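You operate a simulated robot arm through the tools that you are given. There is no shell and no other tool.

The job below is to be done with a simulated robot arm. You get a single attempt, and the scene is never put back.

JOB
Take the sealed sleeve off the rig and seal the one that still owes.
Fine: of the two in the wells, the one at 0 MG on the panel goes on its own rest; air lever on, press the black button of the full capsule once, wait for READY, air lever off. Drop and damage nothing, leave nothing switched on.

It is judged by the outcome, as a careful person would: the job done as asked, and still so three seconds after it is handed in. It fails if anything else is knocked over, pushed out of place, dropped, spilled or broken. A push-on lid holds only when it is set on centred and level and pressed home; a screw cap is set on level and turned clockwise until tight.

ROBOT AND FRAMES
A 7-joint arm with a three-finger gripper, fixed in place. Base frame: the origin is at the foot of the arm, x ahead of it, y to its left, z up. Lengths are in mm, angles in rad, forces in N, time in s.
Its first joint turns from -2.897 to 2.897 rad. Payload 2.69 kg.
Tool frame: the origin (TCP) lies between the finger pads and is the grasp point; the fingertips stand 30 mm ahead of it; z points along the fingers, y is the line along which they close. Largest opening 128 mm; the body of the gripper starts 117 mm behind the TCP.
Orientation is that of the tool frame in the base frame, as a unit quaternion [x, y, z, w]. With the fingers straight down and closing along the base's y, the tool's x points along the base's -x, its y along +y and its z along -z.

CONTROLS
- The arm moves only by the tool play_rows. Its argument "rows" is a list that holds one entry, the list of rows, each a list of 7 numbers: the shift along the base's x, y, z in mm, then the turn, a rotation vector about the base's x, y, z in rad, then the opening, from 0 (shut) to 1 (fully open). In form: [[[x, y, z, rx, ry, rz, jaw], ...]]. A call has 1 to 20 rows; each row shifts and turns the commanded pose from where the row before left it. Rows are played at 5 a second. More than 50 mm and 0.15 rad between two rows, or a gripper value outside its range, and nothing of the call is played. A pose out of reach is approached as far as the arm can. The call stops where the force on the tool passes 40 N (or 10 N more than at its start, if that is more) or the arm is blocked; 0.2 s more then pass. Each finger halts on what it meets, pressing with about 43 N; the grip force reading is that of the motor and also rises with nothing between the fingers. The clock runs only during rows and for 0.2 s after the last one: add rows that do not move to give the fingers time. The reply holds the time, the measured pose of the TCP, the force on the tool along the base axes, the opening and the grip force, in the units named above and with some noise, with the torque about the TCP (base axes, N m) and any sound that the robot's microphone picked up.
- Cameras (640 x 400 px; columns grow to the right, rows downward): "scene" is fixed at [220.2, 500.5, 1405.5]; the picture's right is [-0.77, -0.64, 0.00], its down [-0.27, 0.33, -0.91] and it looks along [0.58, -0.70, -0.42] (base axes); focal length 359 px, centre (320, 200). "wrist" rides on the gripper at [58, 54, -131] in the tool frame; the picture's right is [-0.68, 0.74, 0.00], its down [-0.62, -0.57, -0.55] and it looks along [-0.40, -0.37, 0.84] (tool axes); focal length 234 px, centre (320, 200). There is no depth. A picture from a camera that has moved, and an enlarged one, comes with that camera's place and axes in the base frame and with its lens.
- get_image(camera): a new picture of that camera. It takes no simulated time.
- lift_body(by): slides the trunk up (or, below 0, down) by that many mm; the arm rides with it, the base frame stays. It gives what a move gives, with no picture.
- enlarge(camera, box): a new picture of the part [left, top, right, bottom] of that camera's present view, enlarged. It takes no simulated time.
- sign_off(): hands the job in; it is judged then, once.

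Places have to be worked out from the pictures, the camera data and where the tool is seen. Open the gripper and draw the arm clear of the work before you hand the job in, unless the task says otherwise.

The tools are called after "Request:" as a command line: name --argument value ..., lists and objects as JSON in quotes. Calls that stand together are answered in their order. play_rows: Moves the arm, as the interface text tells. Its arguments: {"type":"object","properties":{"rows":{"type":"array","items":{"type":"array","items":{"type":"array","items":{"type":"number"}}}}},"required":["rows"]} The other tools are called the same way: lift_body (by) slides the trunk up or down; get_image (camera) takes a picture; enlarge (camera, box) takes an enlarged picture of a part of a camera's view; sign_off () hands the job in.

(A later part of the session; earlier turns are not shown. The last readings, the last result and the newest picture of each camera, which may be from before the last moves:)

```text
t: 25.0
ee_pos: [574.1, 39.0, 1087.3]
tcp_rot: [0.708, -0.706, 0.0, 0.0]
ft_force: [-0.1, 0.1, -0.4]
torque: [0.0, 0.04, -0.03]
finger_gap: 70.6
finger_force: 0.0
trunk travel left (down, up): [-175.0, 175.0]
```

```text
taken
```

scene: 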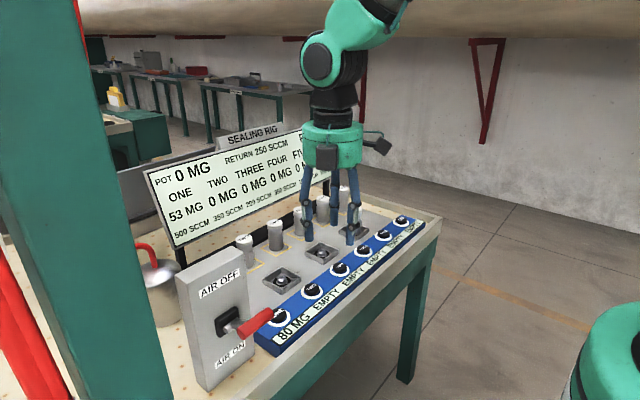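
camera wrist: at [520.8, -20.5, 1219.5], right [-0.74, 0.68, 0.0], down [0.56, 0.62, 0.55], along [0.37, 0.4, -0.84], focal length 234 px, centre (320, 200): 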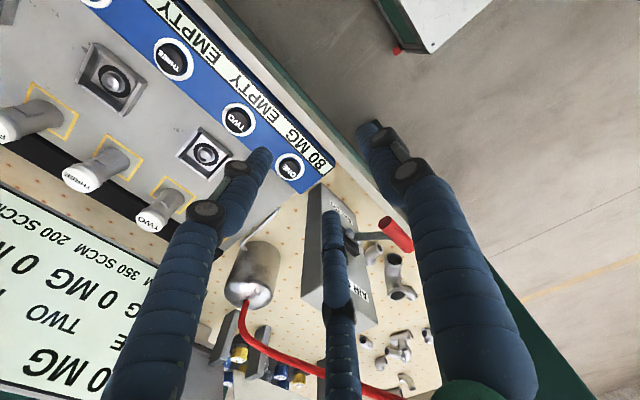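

I enlarge the lever and button ONE in this new wrist view to pin down their positions.

Request:
enlarge --camera "wrist" --box '[310, 180, 430, 280]'

Request:
enlarge --camera "wrist" --box '[210, 90, 350, 200]'

Request:
enlarge --camera "scene" --box '[190, 280, 310, 370]'

```text
4.00 times, centred on (370, 230) of wrist
camera zoom: at [520.8, -20.5, 1219.5], right [-0.74, 0.68, 0.0], down [0.56, 0.62, 0.55], along [0.37, 0.4, -0.84], focal length 937 px, centre (120, 80)
```

zoom: 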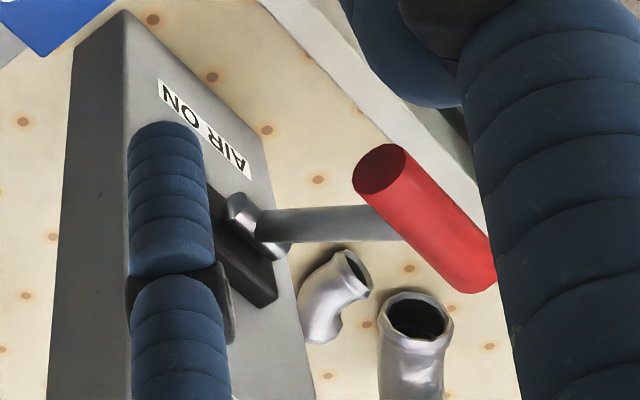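

```text
3.64 times, centred on (280, 145) of wrist
camera zoom: at [520.8, -20.5, 1219.5], right [-0.74, 0.68, 0.0], down [0.56, 0.62, 0.55], along [0.37, 0.4, -0.84], focal length 852 px, centre (466, 400)
```

zoom: 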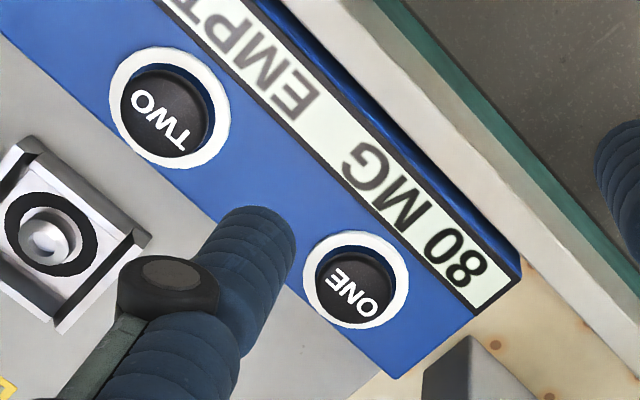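

```text
4.44 times, centred on (250, 325) of scene
camera zoom: at [220.2, 500.5, 1405.5], right [-0.77, -0.64, 0.0], down [-0.27, 0.33, -0.91], along [0.58, -0.7, -0.42], focal length 1595 px, centre (631, -356)
```

zoom: 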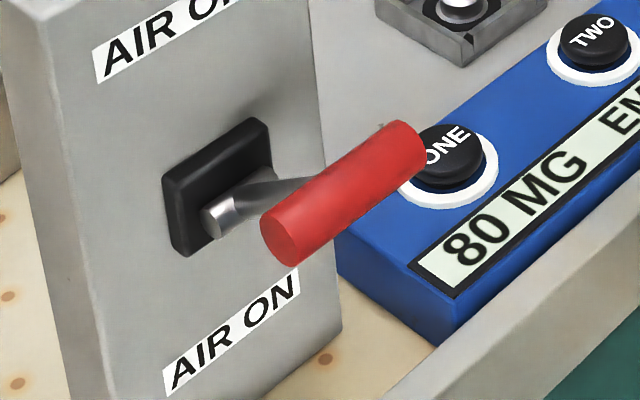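

The bar's near end fits [592, 189, 965], the pivot about [660, 220, 918], so the bar swings on r≈83 mm from +35° (OFF) to about −35° (ON, z≈871). I close the fingers and move above the bar, at x≈585.

Request:
play_rows --rows '[[[2, 30, 0, 0, 0, 0, 0.3], [2, 36, 0, 0, 0, 0, 0], [2, 36, 0, 0, 0, 0, 0], [2, 36, 0, 0, 0, 0, 0], [2, 30, 0, 0, 0, 0, 0], [0, 14, -10, 0, 0, 0, 0], [0, 0, -20, 0, 0, 0, 0], [0, 0, -18, 0, 0, 0, 0], [0, 0, 0, 0, 0, 0, 0], [0, 0, 0, 0, 0, 0, 0]]]'

Request:
get_image --camera "wrist"

Request:
enlarge --camera "scene" --box '[160, 220, 320, 380]'

```text
t: 27.2
ee_pos: [582.0, 220.4, 1039.1]
tcp_rot: [-0.707, 0.707, 0.0, -0.001]
ft_force: [-0.8, 0.5, 0.7]
torque: [0.01, -0.01, 0.02]
finger_gap: 2.1
finger_force: 31.6
trunk travel left (down, up): [-175.0, 175.0]
```

```text
taken
camera wrist: at [529.9, 161.3, 1171.4], right [-0.74, 0.68, 0.0], down [0.57, 0.62, 0.55], along [0.37, 0.4, -0.84], focal length 234 px, centre (320, 200)
```

wrist: 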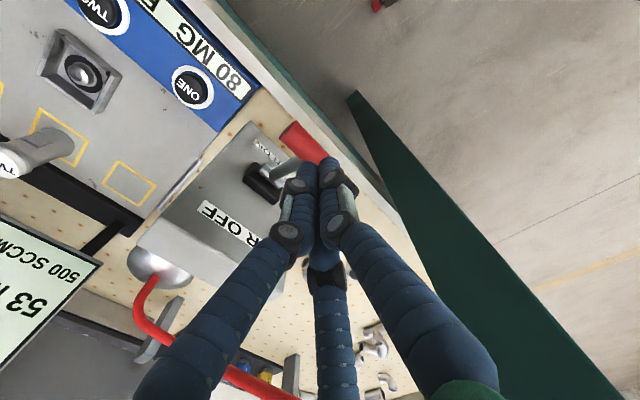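

```text
2.50 times, centred on (240, 300) of scene
camera zoom: at [220.2, 500.5, 1405.5], right [-0.77, -0.64, 0.0], down [-0.27, 0.33, -0.91], along [0.58, -0.7, -0.42], focal length 897 px, centre (520, -50)
```

zoom: 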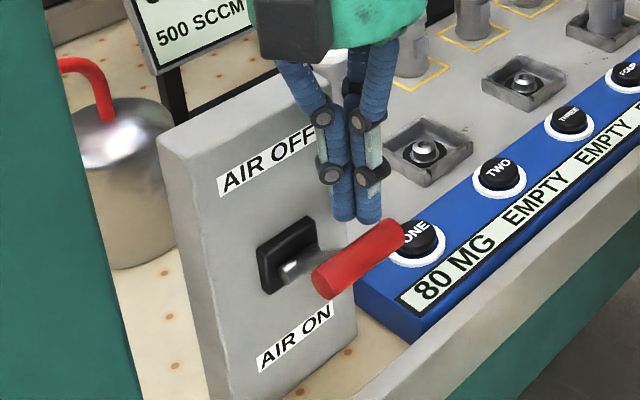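

The closed fingertips sit right above the bar's middle at tip z≈1010, bar top ≈976. I push it down along its arc for the first half and watch the force.

Request:
play_rows --rows '[[[3, 0, -15, 0, 0, 0, 0], [3, 0, -15, 0, 0, 0, 0], [0, 0, -8, 0, 0, 0, 0], [-3, 0, -8, 0, 0, 0, 0], [-3, 0, -8, 0, 0, 0, 0], [-2, 0, -8, 0, 0, 0, 0], [-1, 0, -8, 0, 0, 0, 0], [0, 0, 0, 0, 0, 0, 0]]]'

Request:
enlarge --camera "scene" --box '[160, 220, 320, 380]'

Request:
get_image --camera "wrist"

```text
t: 29.0
ee_pos: [580.7, 220.2, 969.1]
tcp_rot: [-0.707, 0.708, 0.0, 0.0]
ft_force: [0.3, -0.4, -0.2]
torque: [0.03, 0.02, 0.0]
finger_gap: 1.9
finger_force: 31.7
trunk travel left (down, up): [-175.0, 175.0]
```

```text
2.50 times, centred on (240, 300) of scene
camera zoom: at [220.2, 500.5, 1405.5], right [-0.77, -0.64, 0.0], down [-0.27, 0.33, -0.91], along [0.58, -0.7, -0.42], focal length 897 px, centre (520, -50)
```

zoom: 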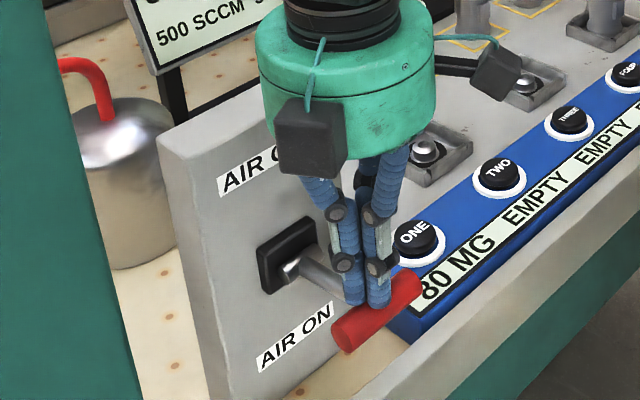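

```text
taken
camera wrist: at [527.6, 161.1, 1101.4], right [-0.74, 0.68, 0.0], down [0.57, 0.62, 0.55], along [0.37, 0.4, -0.84], focal length 234 px, centre (320, 200)
```

wrist: 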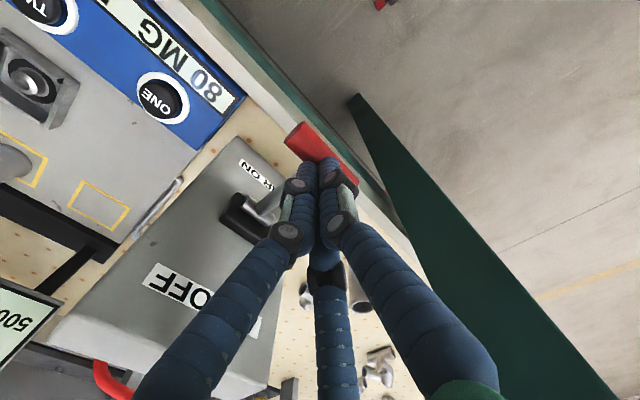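

The lever follows with almost no resistance. I continue down along the arc toward ON.

Request:
play_rows --rows '[[[-1, 0, -8, 0, 0, 0, 0], [0, 0, -8, 0, 0, 0, 0], [1, 0, -8, 0, 0, 0, 0], [2, 0, -8, 0, 0, 0, 0], [3, 0, -8, 0, 0, 0, 0], [3, 0, -6, 0, 0, 0, 0], [2, 0, -4, 0, 0, 0, 0], [0, 0, 0, 0, 0, 0, 0]]]'

Request:
enlarge --camera "scene" --box '[160, 220, 320, 380]'

Request:
get_image --camera "wrist"

```text
t: 30.8
ee_pos: [588.9, 219.1, 918.6]
tcp_rot: [0.707, -0.707, 0.0, 0.0]
ft_force: [0.1, -0.5, 0.1]
torque: [0.0, -0.01, 0.0]
finger_gap: 1.9
finger_force: 31.3
trunk travel left (down, up): [-175.0, 175.0]
```

```text
2.50 times, centred on (240, 300) of scene
camera zoom: at [220.2, 500.5, 1405.5], right [-0.77, -0.64, 0.0], down [-0.27, 0.33, -0.91], along [0.58, -0.7, -0.42], focal length 897 px, centre (520, -50)
```

zoom: 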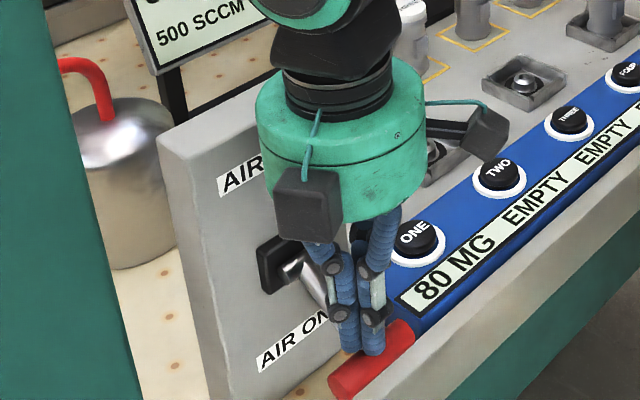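

```text
taken
camera wrist: at [537.4, 161.4, 1051.3], right [-0.74, 0.68, 0.0], down [0.57, 0.62, 0.55], along [0.37, 0.4, -0.84], focal length 234 px, centre (320, 200)
```

wrist: 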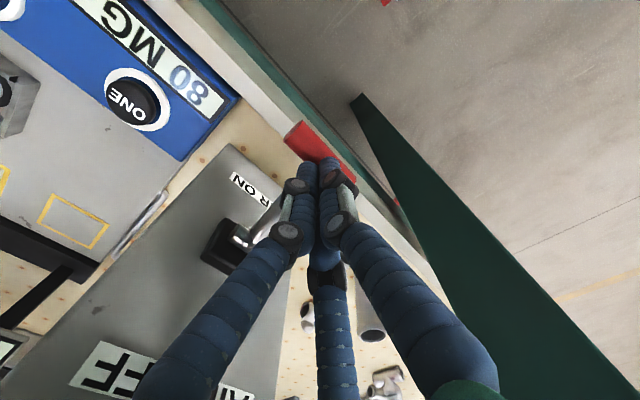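

The lever is now pointing downward with hardly any force. I continue in small steps until it meets its stop.

Request:
play_rows --rows '[[[1, 0, -3, 0, 0, 0, 0], [1, 0, -3, 0, 0, 0, 0], [0, 0, -2, 0, 0, 0, 0], [0, 0, -2, 0, 0, 0, 0], [0, 0, 0, 0, 0, 0, 0]]]'

Request:
get_image --camera "scene"

Request:
enlarge --camera "scene" --box '[160, 220, 320, 380]'

```text
t: 31.8
ee_pos: [591.9, 220.4, 915.2]
tcp_rot: [0.707, -0.707, 0.001, -0.002]
ft_force: [-16.0, -2.8, 24.3]
torque: [-0.21, 0.08, -0.02]
finger_gap: 2.1
finger_force: 31.5
trunk travel left (down, up): [-175.0, 175.0]
stopped in row 4: the force on the tool passed its limit at 44 N (the readings are from after the stop); the commanded pose is now the measured one
```

```text
taken
```

scene: 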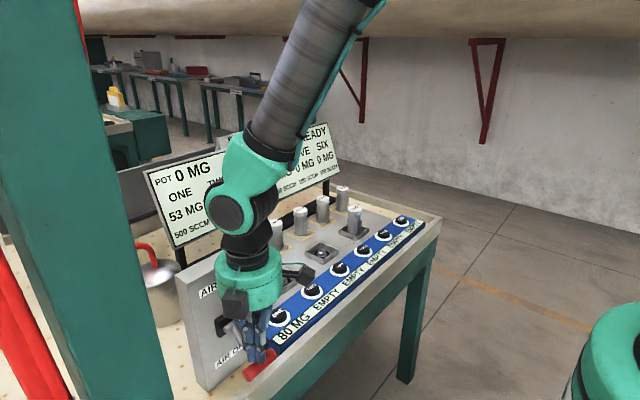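

```text
2.50 times, centred on (240, 300) of scene
camera zoom: at [220.2, 500.5, 1405.5], right [-0.77, -0.64, 0.0], down [-0.27, 0.33, -0.91], along [0.58, -0.7, -0.42], focal length 897 px, centre (520, -50)
```

zoom: 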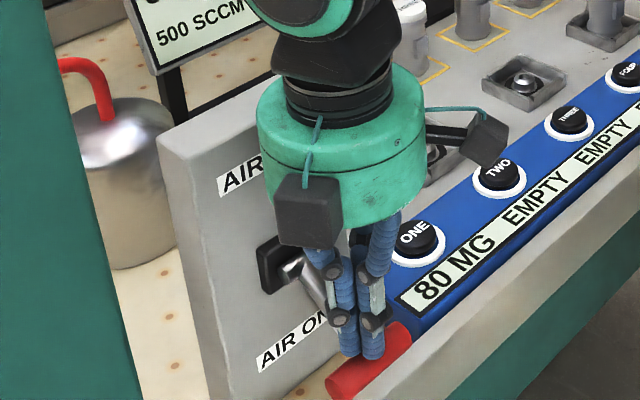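

The lever met its stop (44 N at tip z≈885), so it should be at ON. I back off upward and look at the lever and the panel.

Request:
play_rows --rows '[[[0, 0, 5, 0, 0, 0, 0], [-2, 0, 20, 0, 0, 0, 0], [-2, 0, 30, 0, 0, 0, 0], [-2, 0, 30, 0, 0, 0, 0], [-2, 0, 30, 0, 0, 0, 0], [0, -30, 10, 0, 0, 0, 0], [0, -40, 0, 0, 0, 0, 0], [0, -40, 0, 0, 0, 0, 0], [0, -30, 0, 0, 0, 0, 0], [0, 0, 0, 0, 0, 0, 0]]]'

Request:
get_image --camera "scene"

Request:
enlarge --camera "scene" --box '[140, 120, 350, 260]'

Request:
enlarge --camera "scene" --box '[160, 250, 320, 390]'

Request:
get_image --camera "wrist"

```text
t: 34.0
ee_pos: [587.1, 79.9, 1036.6]
tcp_rot: [0.708, -0.706, 0.0, -0.001]
ft_force: [0.0, -0.5, -0.4]
torque: [0.03, 0.0, 0.0]
finger_gap: 2.1
finger_force: 31.4
trunk travel left (down, up): [-175.0, 175.0]
```

```text
taken
```

scene: 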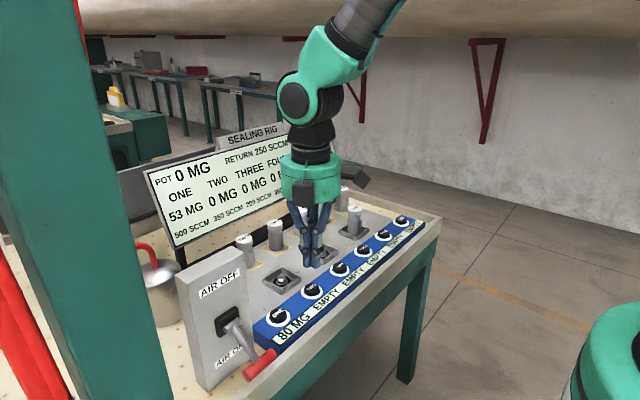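

```text
2.86 times, centred on (245, 190) of scene
camera zoom: at [220.2, 500.5, 1405.5], right [-0.77, -0.64, 0.0], down [-0.27, 0.33, -0.91], along [0.58, -0.7, -0.42], focal length 1025 px, centre (534, 229)
```

zoom: 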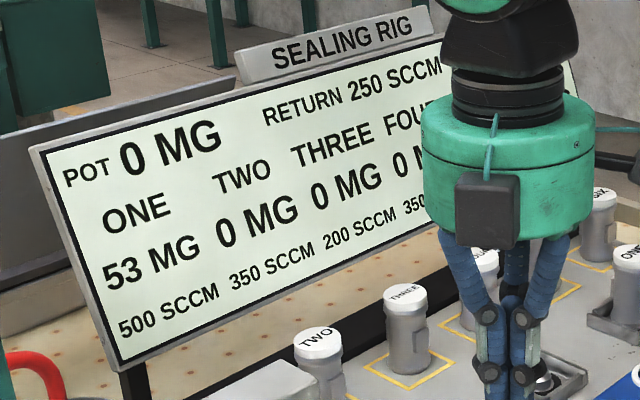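

```text
2.86 times, centred on (240, 320) of scene
camera zoom: at [220.2, 500.5, 1405.5], right [-0.77, -0.64, 0.0], down [-0.27, 0.33, -0.91], along [0.58, -0.7, -0.42], focal length 1025 px, centre (549, -143)
```

zoom: 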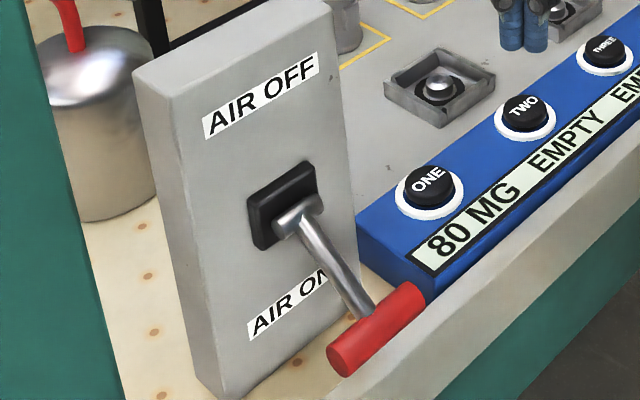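

```text
taken
camera wrist: at [533.2, 20.6, 1169.1], right [-0.74, 0.68, 0.0], down [0.56, 0.62, 0.55], along [0.37, 0.41, -0.83], focal length 234 px, centre (320, 200)
```

wrist: 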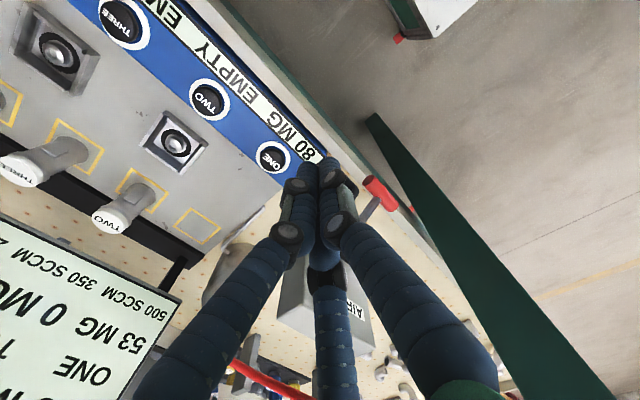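

The lever is at ON (bar at about [591, 220, 871]). Next I measure button ONE's position precisely from here.

Request:
enlarge --camera "wrist" --box '[220, 120, 320, 190]'

Request:
enlarge --camera "scene" --box '[255, 285, 315, 345]'

```text
5.71 times, centred on (270, 155) of wrist
camera zoom: at [533.2, 20.6, 1169.1], right [-0.74, 0.68, 0.0], down [0.56, 0.62, 0.55], along [0.37, 0.41, -0.83], focal length 1338 px, centre (606, 457)
```

zoom: 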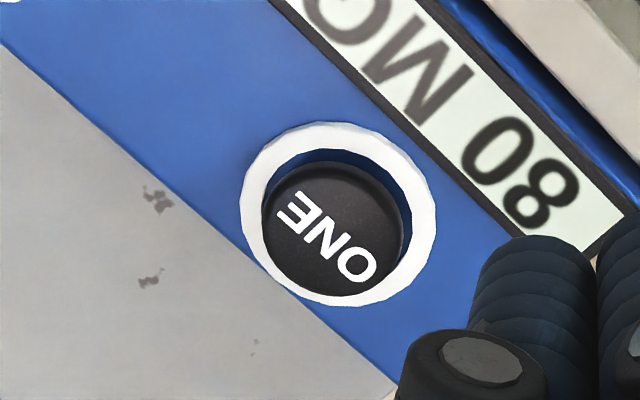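

```text
6.67 times, centred on (285, 315) of scene
camera zoom: at [220.2, 500.5, 1405.5], right [-0.77, -0.64, 0.0], down [-0.27, 0.33, -0.91], along [0.58, -0.7, -0.42], focal length 2392 px, centre (553, -567)
```

zoom: 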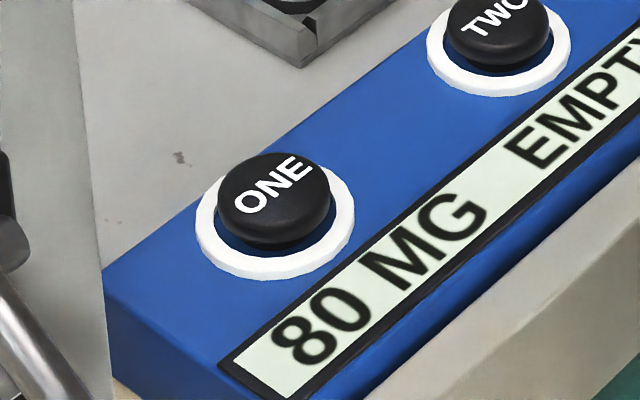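

Button ONE's cap is centred at about [689.5, 79.5] with its top at z≈831 (38 mm across). I move the closed fingertips above it and lower to about 20 mm above the cap.

Request:
play_rows --rows '[[[20, -0.3, 0, 0, 0, 0, 0], [27, -0.3, 0, 0, 0, 0, 0], [27, -0.3, 0, 0, 0, 0, 0], [20, -0.3, 0, 0, 0, 0, 0], [8, 0, -10, 0, 0, 0, 0], [0, 0, -30, 0, 0, 0, 0], [0, 0, -30, 0, 0, 0, 0], [0, 0, -30, 0, 0, 0, 0], [0, 0, -30, 0, 0, 0, 0], [0, 0, -26, 0, 0, 0, 0], [0, 0, 0, 0, 0, 0, 0], [0, 0, 0, 0, 0, 0, 0]]]'

Request:
get_image --camera "wrist"

Request:
get_image --camera "scene"

Request:
enlarge --camera "scene" --box '[200, 220, 340, 350]'

```text
t: 36.5
ee_pos: [687.4, 79.3, 881.3]
tcp_rot: [0.708, -0.707, 0.001, 0.0]
ft_force: [-0.6, 0.5, -1.0]
torque: [-0.01, 0.03, -0.02]
finger_gap: 2.0
finger_force: 32.3
trunk travel left (down, up): [-175.0, 175.0]
```

```text
taken
camera wrist: at [634.3, 20.8, 1013.3], right [-0.74, 0.68, 0.0], down [0.56, 0.62, 0.55], along [0.37, 0.41, -0.83], focal length 234 px, centre (320, 200)
```

wrist: 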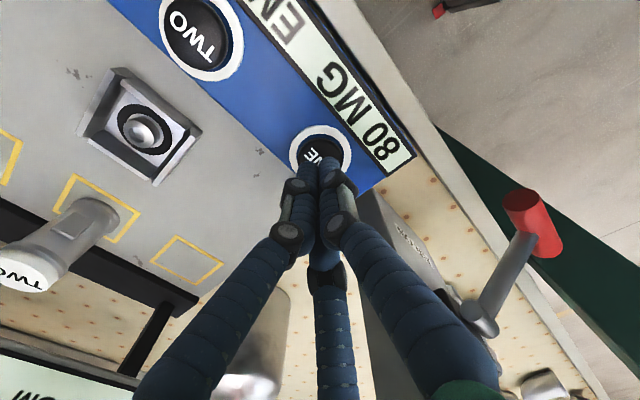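

```text
taken
```

scene: 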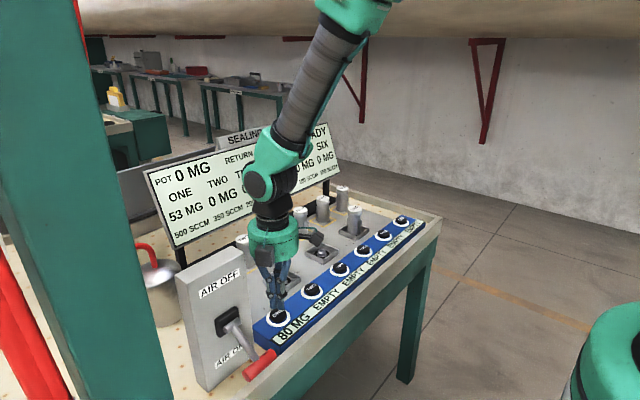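

```text
3.08 times, centred on (270, 285) of scene
camera zoom: at [220.2, 500.5, 1405.5], right [-0.77, -0.64, 0.0], down [-0.27, 0.33, -0.91], along [0.58, -0.7, -0.42], focal length 1104 px, centre (474, -62)
```

zoom: 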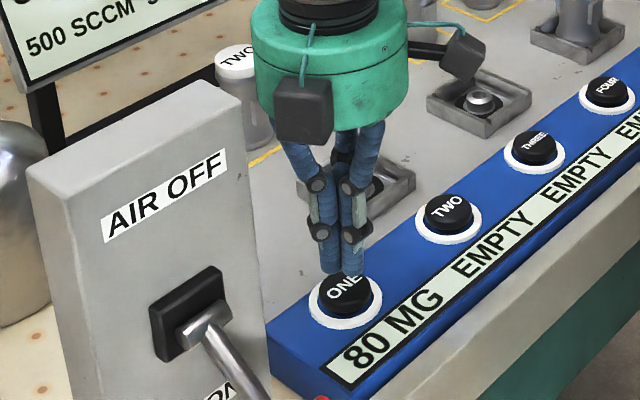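

The closed tips are about 21 mm above the centre of button ONE (the 80 MG capsule). I press straight down in small steps, once.

Request:
play_rows --rows '[[[0.5, 0, -8, 0, 0, 0, 0], [0, 0, -8, 0, 0, 0, 0], [0, 0, -2, 0, 0, 0, 0], [0, 0, -2, 0, 0, 0, 0], [0, 0, -1.5, 0, 0, 0, 0], [0, 0, -1.5, 0, 0, 0, 0], [0, 0, -1.5, 0, 0, 0, 0], [0, 0, -1.5, 0, 0, 0, 0], [0, 0, 0, 0, 0, 0, 0]]]'

Request:
enlarge --camera "scene" --box '[200, 220, 340, 350]'

Request:
get_image --camera "scene"

```text
t: 38.5
ee_pos: [688.3, 78.3, 855.1]
tcp_rot: [0.708, -0.706, 0.001, -0.002]
ft_force: [-3.2, -1.1, 7.1]
torque: [-0.06, 0.09, 0.01]
finger_gap: 6.0
finger_force: 31.2
trunk travel left (down, up): [-175.0, 175.0]
heard: click
```

```text
3.08 times, centred on (270, 285) of scene
camera zoom: at [220.2, 500.5, 1405.5], right [-0.77, -0.64, 0.0], down [-0.27, 0.33, -0.91], along [0.58, -0.7, -0.42], focal length 1104 px, centre (474, -62)
```

zoom: 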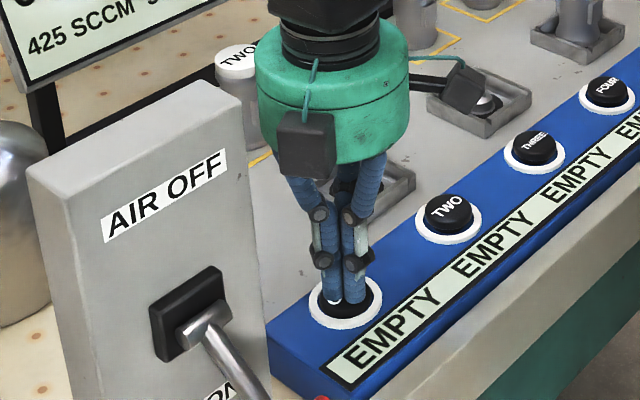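

```text
taken
```

scene: 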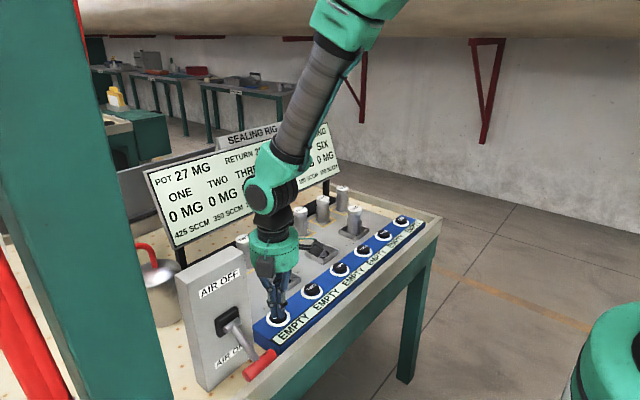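

A click: capsule ONE is now EMPTY, sleeve ONE reads 0 MG and POT 27 MG. I release the button straight up and clear the view of the panel.

Request:
play_rows --rows '[[[0, 0, 10, 0, 0, 0, 0], [0, 0, 20, 0, 0, 0, 0], [0, 0, 30, 0, 0, 0, 0], [0, 0, 40, 0, 0, 0, 0], [0, 0, 40, 0, 0, 0, 0], [-20, 0, 40, 0, 0, 0, 0], [-30, 0, 0, 0, 0, 0, 0], [-30, 0, 0, 0, 0, 0, 0], [-20, 0, 0, 0, 0, 0, 0], [0, 0, 0, 0, 0, 0, 0]]]'

Request:
get_image --camera "scene"

Request:
enlarge --camera "scene" --box '[140, 120, 350, 260]'

Request:
get_image --camera "wrist"

```text
t: 40.8
ee_pos: [587.4, 79.5, 1036.0]
tcp_rot: [0.708, -0.706, 0.001, -0.001]
ft_force: [-0.4, 0.2, 0.4]
torque: [0.03, -0.03, 0.01]
finger_gap: 1.9
finger_force: 31.6
trunk travel left (down, up): [-175.0, 175.0]
```

```text
taken
```

scene: 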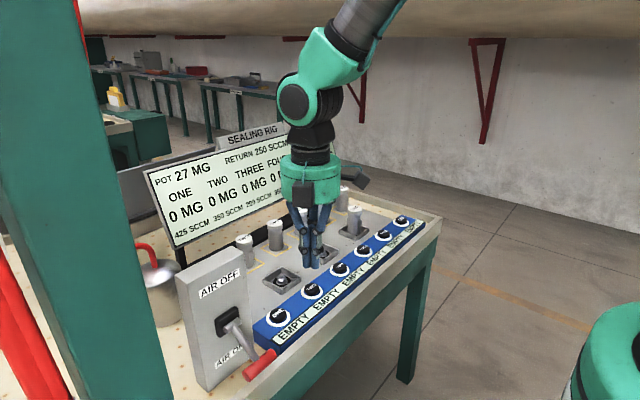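

```text
2.86 times, centred on (245, 190) of scene
camera zoom: at [220.2, 500.5, 1405.5], right [-0.77, -0.64, 0.0], down [-0.27, 0.33, -0.91], along [0.58, -0.7, -0.42], focal length 1025 px, centre (534, 229)
```

zoom: 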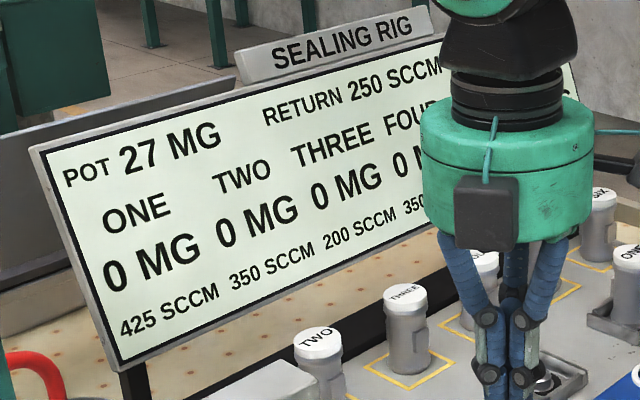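

```text
taken
camera wrist: at [534.2, 20.3, 1167.1], right [-0.74, 0.68, 0.0], down [0.56, 0.62, 0.55], along [0.37, 0.41, -0.83], focal length 234 px, centre (320, 200)
```

wrist: 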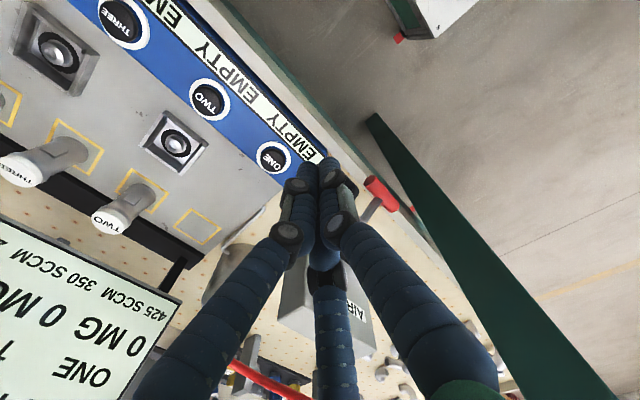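

The status word is still hidden behind the hand. I move to above the lever's bar (at y≈200, beside the shaft), with the fingers opening along x, and look at the panel again from there.

Request:
play_rows --rows '[[[1, 25, 0, 0, 0, 0, 0.2], [1, 32, 0, 0, 0, 0, 0.45], [1, 32, 0, 0, 0, 0, 0.45], [0, 32, 0, 0, 0, 0, 0.45], [0, 0, 0, 0, 0, 0, 0.45], [0, 0, 0, 0, 0, 0, 0.45]]]'

Request:
get_image --camera "scene"

Request:
enlarge --camera "scene" --box '[140, 120, 350, 260]'

Request:
get_image --camera "wrist"

```text
t: 42.1
ee_pos: [590.1, 200.4, 1035.4]
tcp_rot: [0.708, -0.707, 0.001, 0.0]
ft_force: [0.2, 0.6, -0.8]
torque: [0.0, 0.01, -0.02]
finger_gap: 57.4
finger_force: 0.1
trunk travel left (down, up): [-175.0, 175.0]
```

```text
taken
```

scene: 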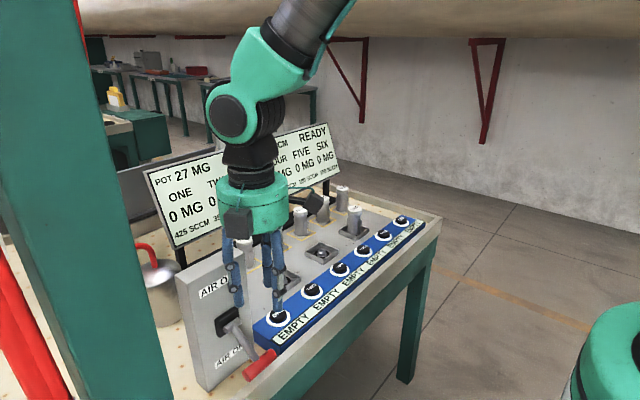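

```text
2.86 times, centred on (245, 190) of scene
camera zoom: at [220.2, 500.5, 1405.5], right [-0.77, -0.64, 0.0], down [-0.27, 0.33, -0.91], along [0.58, -0.7, -0.42], focal length 1025 px, centre (534, 229)
```

zoom: 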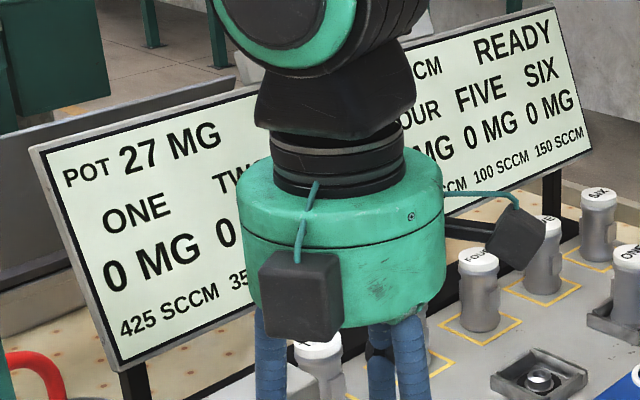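

```text
taken
camera wrist: at [537.3, 141.7, 1167.2], right [-0.74, 0.68, 0.0], down [0.56, 0.62, 0.55], along [0.37, 0.4, -0.83], focal length 234 px, centre (320, 200)
```

wrist: 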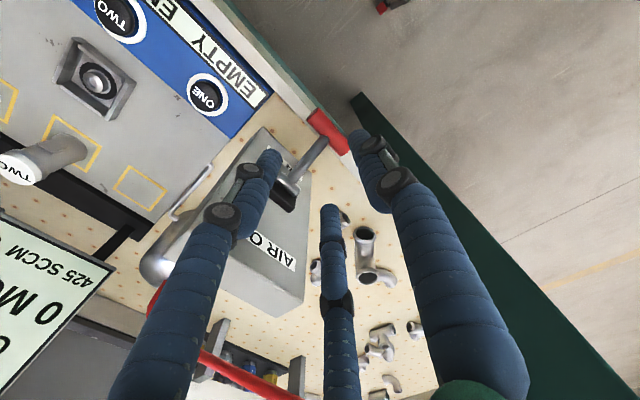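

READY is shown again with ONE at 0 MG, so the air lever now goes off. I check the bar's exact place between the fingers before descending.

Request:
enlarge --camera "wrist" --box '[260, 90, 380, 220]'

Request:
enlarge --camera "scene" --box '[190, 270, 310, 390]'

```text
3.08 times, centred on (320, 155) of wrist
camera zoom: at [537.3, 141.7, 1167.2], right [-0.74, 0.68, 0.0], down [0.56, 0.62, 0.55], along [0.37, 0.4, -0.83], focal length 720 px, centre (320, 338)
```

zoom: 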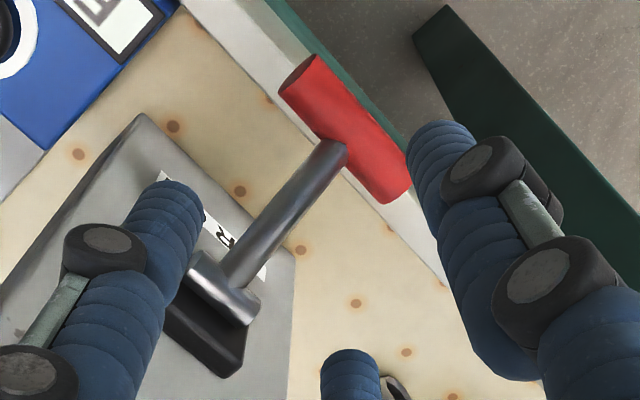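

```text
3.33 times, centred on (250, 330) of scene
camera zoom: at [220.2, 500.5, 1405.5], right [-0.77, -0.64, 0.0], down [-0.27, 0.33, -0.91], along [0.58, -0.7, -0.42], focal length 1196 px, centre (553, -233)
```

zoom: 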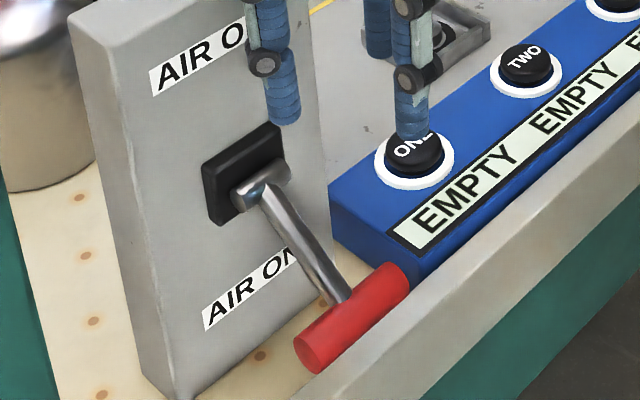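

The bar runs along y at x≈590.7, from 188 to about 249, z≈871, so it lies midway between the open fingers. I descend over its near end, with the far finger passing beside the shaft.

Request:
play_rows --rows '[[[0, -1, -25, 0, 0, 0, 0.45], [-0.5, 0, -30, 0, 0, 0, 0.45], [0, 0, -30, 0, 0, 0, 0.45], [0, 0, -25, 0, 0, 0, 0.45], [0, 0, -20, 0, 0, 0, 0.45], [0, 0, -15, 0, 0, 0, 0.45], [0, 0, -10, 0, 0, 0, 0.45], [0, 0, -8, 0, 0, 0, 0.45], [0, 0, 0, 0, 0, 0, 0.45]]]'

Request:
get_image --camera "wrist"

Request:
enlarge --camera "scene" --box '[180, 240, 320, 390]'

```text
t: 44.1
ee_pos: [591.1, 199.9, 871.4]
tcp_rot: [0.708, -0.706, 0.0, -0.001]
ft_force: [1.6, 0.5, -0.8]
torque: [-0.03, 0.01, -0.02]
finger_gap: 58.0
finger_force: 0.2
trunk travel left (down, up): [-175.0, 175.0]
```

```text
taken
camera wrist: at [537.0, 140.5, 1003.3], right [-0.74, 0.68, 0.0], down [0.56, 0.62, 0.55], along [0.37, 0.4, -0.84], focal length 234 px, centre (320, 200)
```

wrist: 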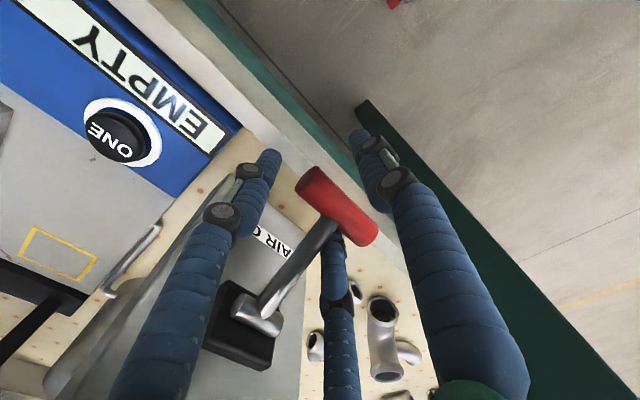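

```text
2.67 times, centred on (250, 315) of scene
camera zoom: at [220.2, 500.5, 1405.5], right [-0.77, -0.64, 0.0], down [-0.27, 0.33, -0.91], along [0.58, -0.7, -0.42], focal length 957 px, centre (507, -107)
```

zoom: 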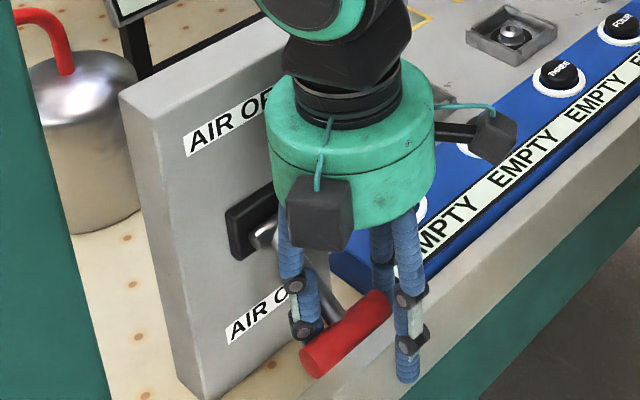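

The bar is between the pads with nothing touching. I close on it gently.

Request:
play_rows --rows '[[[0, 0, 0, 0, 0, 0, 0.35], [0, 0, 0, 0, 0, 0, 0.25], [0, 0, 0, 0, 0, 0, 0.17], [0, 0, 0, 0, 0, 0, 0.1], [0, 0, 0, 0, 0, 0, 0.05], [0, 0, 0, 0, 0, 0, 0.05]]]'

Request:
get_image --camera "wrist"

```text
t: 44.9
ee_pos: [591.5, 204.2, 873.9]
tcp_rot: [0.709, -0.705, 0.001, -0.003]
ft_force: [-1.2, 40.2, -7.1]
torque: [-0.6, 0.25, 0.72]
finger_gap: 45.1
finger_force: 17.4
trunk travel left (down, up): [-175.0, 175.0]
stopped in row 3: the force on the tool passed its limit at 46 N (the readings are from after the stop); the commanded pose is now the measured one
```

```text
taken
camera wrist: at [538.6, 145.2, 1004.1], right [-0.74, 0.67, 0.0], down [0.56, 0.62, 0.55], along [0.38, 0.41, -0.83], focal length 234 px, centre (320, 200)
```

wrist: 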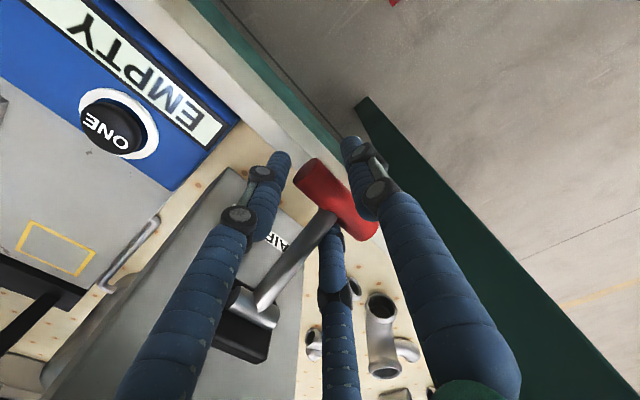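

The force came from the third, rear finger meeting the lever's shaft: the hand really has three fingers 120° apart. The lever hasn't moved from ON. I open again to free the shaft.

Request:
play_rows --rows '[[[0, 0, 0, 0, 0, 0, 0.4], [0, 0, 0, 0, 0, 0, 0.47], [0, 0, 0, 0, 0, 0, 0.5], [0, 0, 0, 0, 0, 0, 0.5]]]'

Request:
get_image --camera "wrist"

```text
t: 45.9
ee_pos: [590.4, 201.6, 871.4]
tcp_rot: [0.708, -0.706, 0.001, -0.003]
ft_force: [-0.1, 0.6, 0.2]
torque: [0.0, 0.02, -0.01]
finger_gap: 64.3
finger_force: 0.1
trunk travel left (down, up): [-175.0, 175.0]
```

```text
taken
camera wrist: at [537.7, 142.0, 1004.0], right [-0.74, 0.67, 0.0], down [0.56, 0.62, 0.55], along [0.37, 0.41, -0.83], focal length 234 px, centre (320, 200)
```

wrist: 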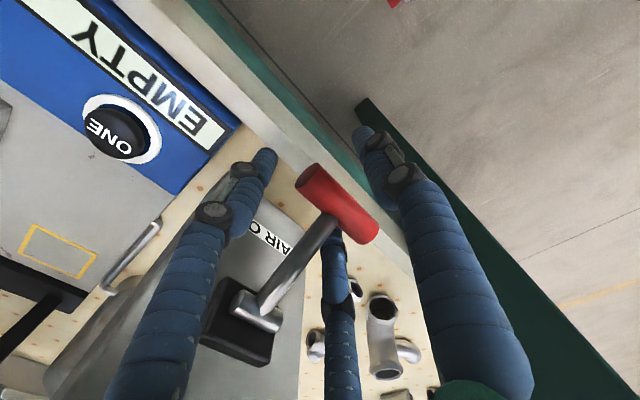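

The lever is free again. Since a grip from above fouls the shaft, I'll raise the lever by lifting the bar from underneath with closed, tilted fingers. First I go straight up and then back clear of the bench.

Request:
play_rows --rows '[[[0, 0, 10, 0, 0, 0, 0.5], [0, 0, 20, 0, 0, 0, 0.5], [0, 0, 30, 0, 0, 0, 0.5], [0, 0, 35, 0, 0, 0, 0.5], [0, 0, 35, 0, 0, 0, 0.5], [-10, 0, 20, 0, 0, 0, 0.5], [-35, 0, 0, 0, 0, 0, 0.3], [-40, 0, 0, 0, 0, 0, 0], [-40, 0, 0, 0, 0, 0, 0], [0, 0, 0, 0, 0, 0, 0]]]'

Request:
get_image --camera "scene"

Request:
get_image --camera "wrist"

```text
t: 48.1
ee_pos: [464.9, 202.4, 1021.8]
tcp_rot: [0.708, -0.707, 0.001, -0.003]
ft_force: [-0.1, 0.5, 0.8]
torque: [-0.03, -0.09, -0.01]
finger_gap: 2.2
finger_force: 31.3
trunk travel left (down, up): [-175.0, 175.0]
```

```text
taken
```

scene: 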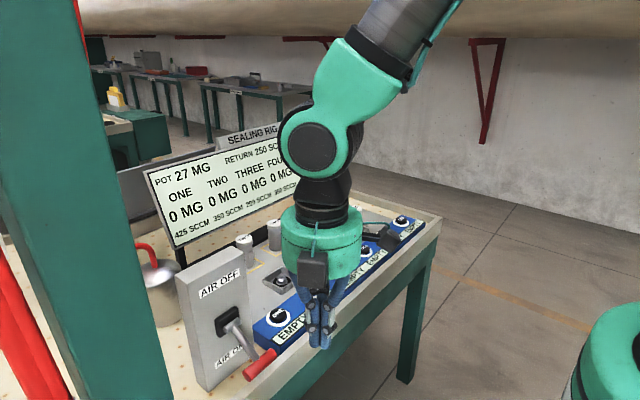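

```text
taken
camera wrist: at [410.9, 142.7, 1153.8], right [-0.74, 0.67, 0.0], down [0.56, 0.62, 0.55], along [0.37, 0.41, -0.83], focal length 234 px, centre (320, 200)
```

wrist: 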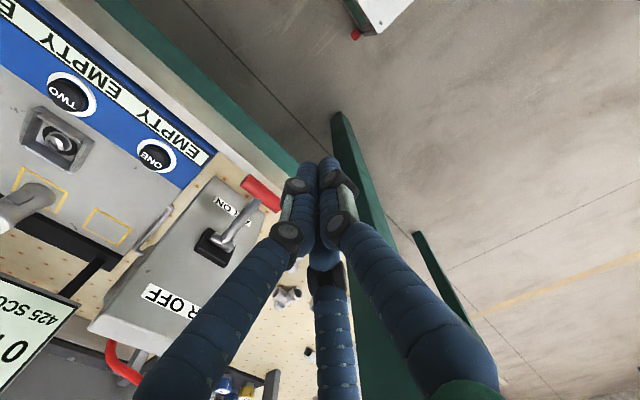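

The lever still points to ON and the hand is clear. I note the green pillar near [550, 390] and stay at y≈200. I now tilt the closed hand in two stages so that the fingers point forward (+x).

Request:
play_rows --rows '[[[4, -0.5, -2, 0, -0.122, 0, 0], [4, -0.5, -2, 0, -0.122, 0, 0], [4, -0.5, -2, 0, -0.122, 0, 0], [4, -0.5, -2, 0, -0.122, 0, 0], [4, -0.5, -2, 0, -0.122, 0, 0], [0, 0, 0, 0, 0, 0, 0], [0, 0, 0, 0, 0, 0, 0]]]'

Request:
get_image --camera "scene"

```text
t: 49.7
ee_pos: [484.8, 198.6, 1013.5]
tcp_rot: [0.675, -0.673, 0.214, -0.215]
ft_force: [0.1, -0.4, 0.7]
torque: [0.05, 0.02, 0.03]
finger_gap: 1.8
finger_force: 31.3
trunk travel left (down, up): [-175.0, 175.0]
```

```text
taken
```

scene: 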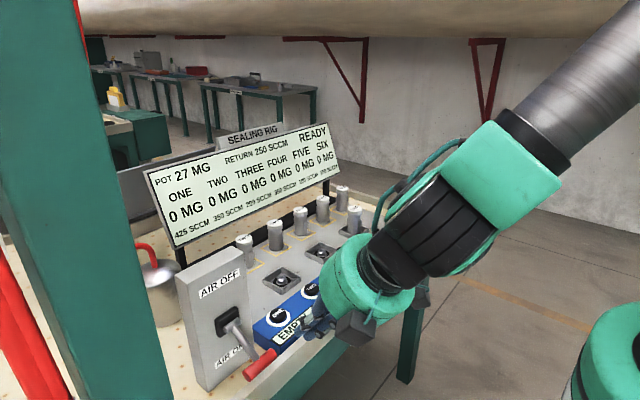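

The first 35° went cleanly, and the whole panel is visible: READY, all six at 0 MG. I tilt the rest of the way.

Request:
play_rows --rows '[[[3, 0, -4, 0, -0.122, 0, 0], [3, 0, -4, 0, -0.122, 0, 0], [3, 0, -4, 0, -0.122, 0, 0], [3, 0, -4, 0, -0.122, 0, 0], [3, 0, -4, 0, -0.122, 0, 0], [0, 0, 0, 0, 0, 0, 0], [0, 0, 0, 0, 0, 0, 0]]]'

Request:
get_image --camera "scene"

Request:
get_image --camera "wrist"

```text
t: 51.3
ee_pos: [500.7, 198.2, 991.4]
tcp_rot: [0.58, -0.577, 0.407, -0.407]
ft_force: [0.7, 0.5, 0.7]
torque: [0.02, 0.0, 0.02]
finger_gap: 2.0
finger_force: 31.7
trunk travel left (down, up): [-175.0, 175.0]
```

```text
taken
```

scene: 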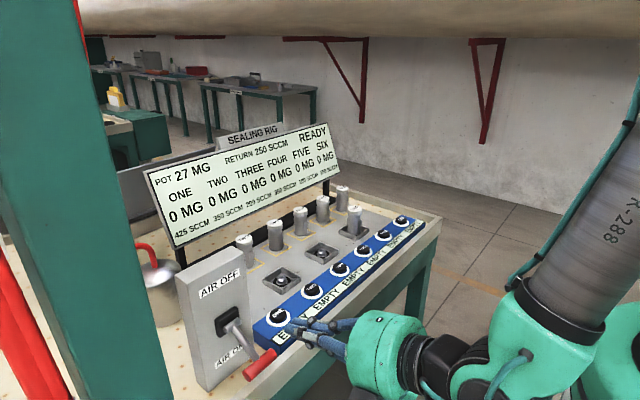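

```text
taken
camera wrist: at [360.6, 139.6, 987.6], right [-0.25, 0.68, -0.69], down [-0.33, 0.62, 0.72], along [0.91, 0.41, 0.07], focal length 234 px, centre (320, 200)
```

wrist: 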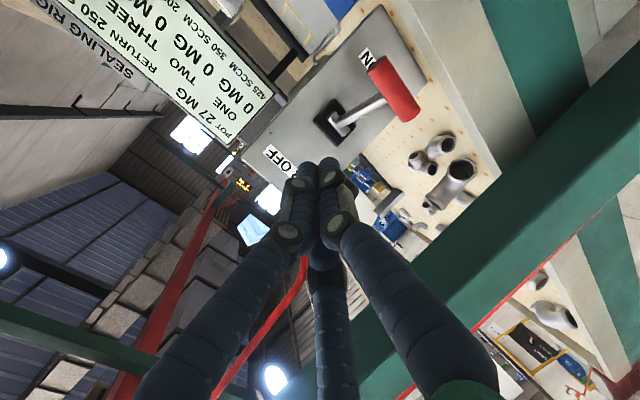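

Tilted 70° with exact tracking; the bar is ahead in view. I lower the hand in front of the bench, short of the bar, to just below the bar's level.

Request:
play_rows --rows '[[[0, 0, -28, 0, 0, 0, 0], [0, 0, -30, 0, 0, 0, 0], [0, 0, -30, 0, 0, 0, 0], [0, 0, -30, 0, 0, 0, 0], [5, 0, -20, 0, 0, 0, 0], [5, 0, -9, 0, 0, 0, 0], [0, 0, 0, 0, 0, 0, 0], [0, 0, 0, 0, 0, 0, 0]]]'

Request:
get_image --camera "scene"

Request:
enlarge --camera "scene" --box '[180, 280, 340, 400]'

Request:
get_image --camera "wrist"

```text
t: 53.1
ee_pos: [511.2, 198.9, 846.4]
tcp_rot: [0.58, -0.577, 0.406, -0.407]
ft_force: [0.5, 0.0, 0.0]
torque: [-0.02, 0.01, -0.05]
finger_gap: 2.2
finger_force: 31.4
trunk travel left (down, up): [-175.0, 175.0]
```

```text
taken
```

scene: 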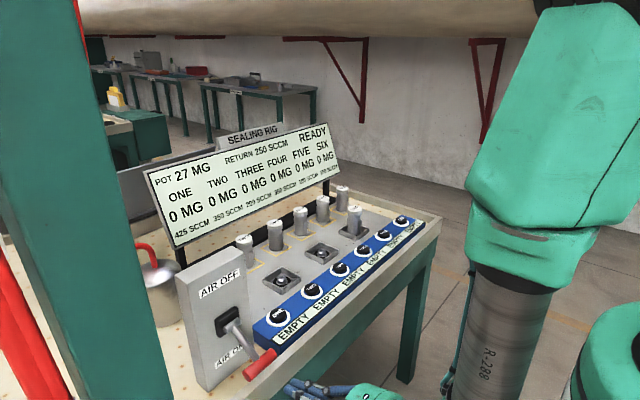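

```text
3.33 times, centred on (260, 340) of scene
camera zoom: at [220.2, 500.5, 1405.5], right [-0.77, -0.64, 0.0], down [-0.27, 0.33, -0.91], along [0.58, -0.7, -0.42], focal length 1196 px, centre (520, -267)
```

zoom: 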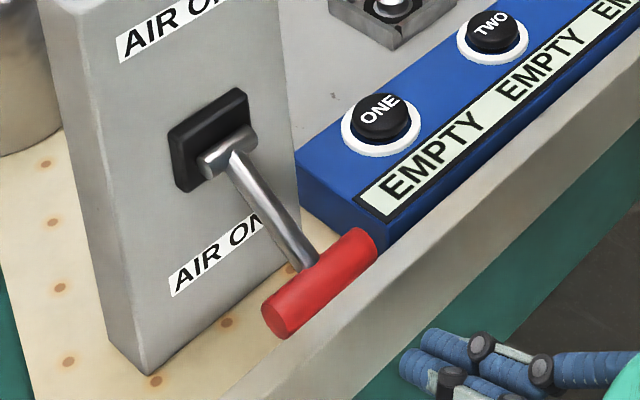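

```text
taken
camera wrist: at [370.3, 139.7, 840.7], right [-0.25, 0.67, -0.69], down [-0.33, 0.62, 0.72], along [0.91, 0.41, 0.06], focal length 234 px, centre (320, 200)
```

wrist: 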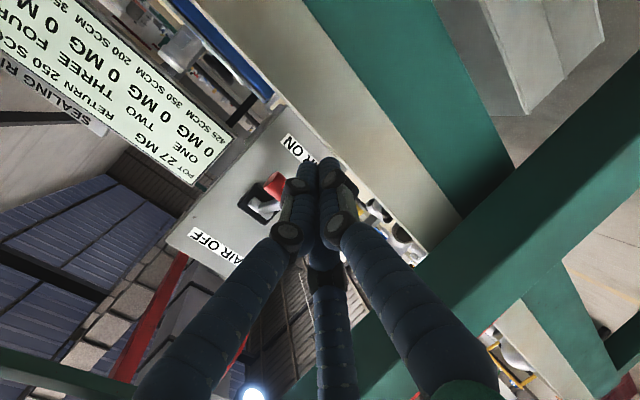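

The bench rail top is near z≈802 and the bar's underside near z≈861; the finger cluster fits between. I slide the fingertips forward under the bar at y≈197, beside the shaft.

Request:
play_rows --rows '[[[10, 0, -3, 0, 0, 0, 0], [15, 0, 0, 0, 0, 0, 0], [15, 0, 0, 0, 0, 0, 0], [12, 0, 0, 0, 0, 0, 0], [8, 0, 0, 0, 0, 0, 0], [6, 0, 0, 0, 0, 0, 0], [0, 0, 0, 0, 0, 0, 0]]]'

Request:
enlarge --camera "scene" --box '[180, 280, 340, 400]'

Request:
get_image --camera "wrist"

```text
t: 54.7
ee_pos: [579.0, 197.5, 841.4]
tcp_rot: [0.581, -0.577, 0.406, -0.405]
ft_force: [-0.5, -0.4, 0.7]
torque: [0.0, 0.0, 0.06]
finger_gap: 2.2
finger_force: 31.7
trunk travel left (down, up): [-175.0, 175.0]
```

```text
3.33 times, centred on (260, 340) of scene
camera zoom: at [220.2, 500.5, 1405.5], right [-0.77, -0.64, 0.0], down [-0.27, 0.33, -0.91], along [0.58, -0.7, -0.42], focal length 1196 px, centre (520, -267)
```

zoom: 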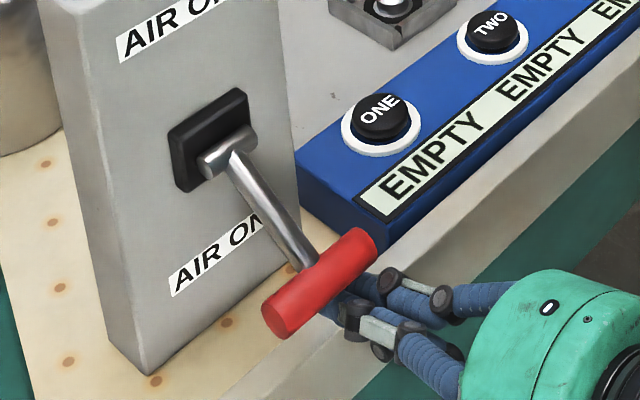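

```text
taken
camera wrist: at [436.7, 139.5, 837.6], right [-0.25, 0.68, -0.69], down [-0.33, 0.62, 0.72], along [0.91, 0.41, 0.06], focal length 234 px, centre (320, 200)
```

wrist: 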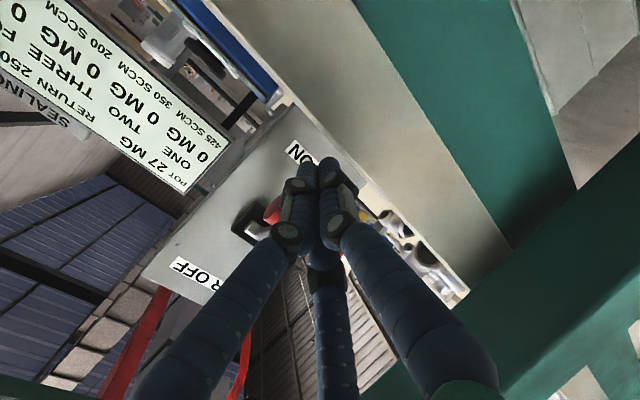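

The tips are under the bar with no contact yet. I raise them to the bar and begin lifting it along its arc.

Request:
play_rows --rows '[[[0, 0, 4, 0, 0, 0, 0], [0, 0, 4, 0, 0, 0, 0], [-2.8, 0, 4.8, 0, 0, 0, 0], [-2.8, 0, 4.7, 0, 0, 0, 0], [-2, 0, 4.6, 0, 0, 0, 0], [-2, 0, 4.6, 0, 0, 0, 0], [-3.2, 0, 11.1, 0, 0, 0, 0], [0, 0, 0, 0, 0, 0, 0]]]'

Request:
enlarge --camera "scene" --box '[180, 260, 340, 400]'

```text
t: 56.5
ee_pos: [564.5, 198.2, 880.3]
tcp_rot: [0.58, -0.578, 0.405, -0.407]
ft_force: [-0.2, 0.4, 0.1]
torque: [0.0, 0.01, 0.0]
finger_gap: 2.0
finger_force: 31.5
trunk travel left (down, up): [-175.0, 175.0]
```

```text
2.86 times, centred on (260, 330) of scene
camera zoom: at [220.2, 500.5, 1405.5], right [-0.77, -0.64, 0.0], down [-0.27, 0.33, -0.91], along [0.58, -0.7, -0.42], focal length 1025 px, centre (491, -171)
```

zoom: 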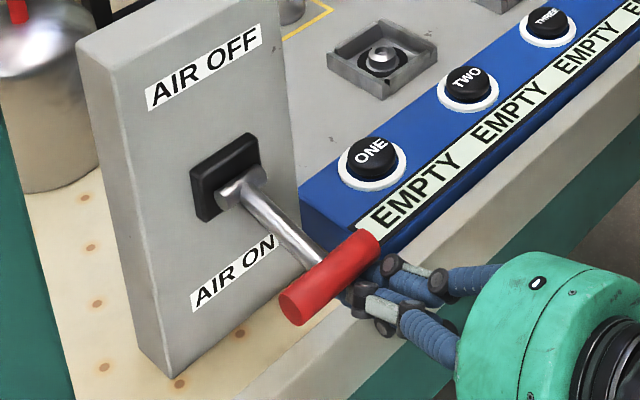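

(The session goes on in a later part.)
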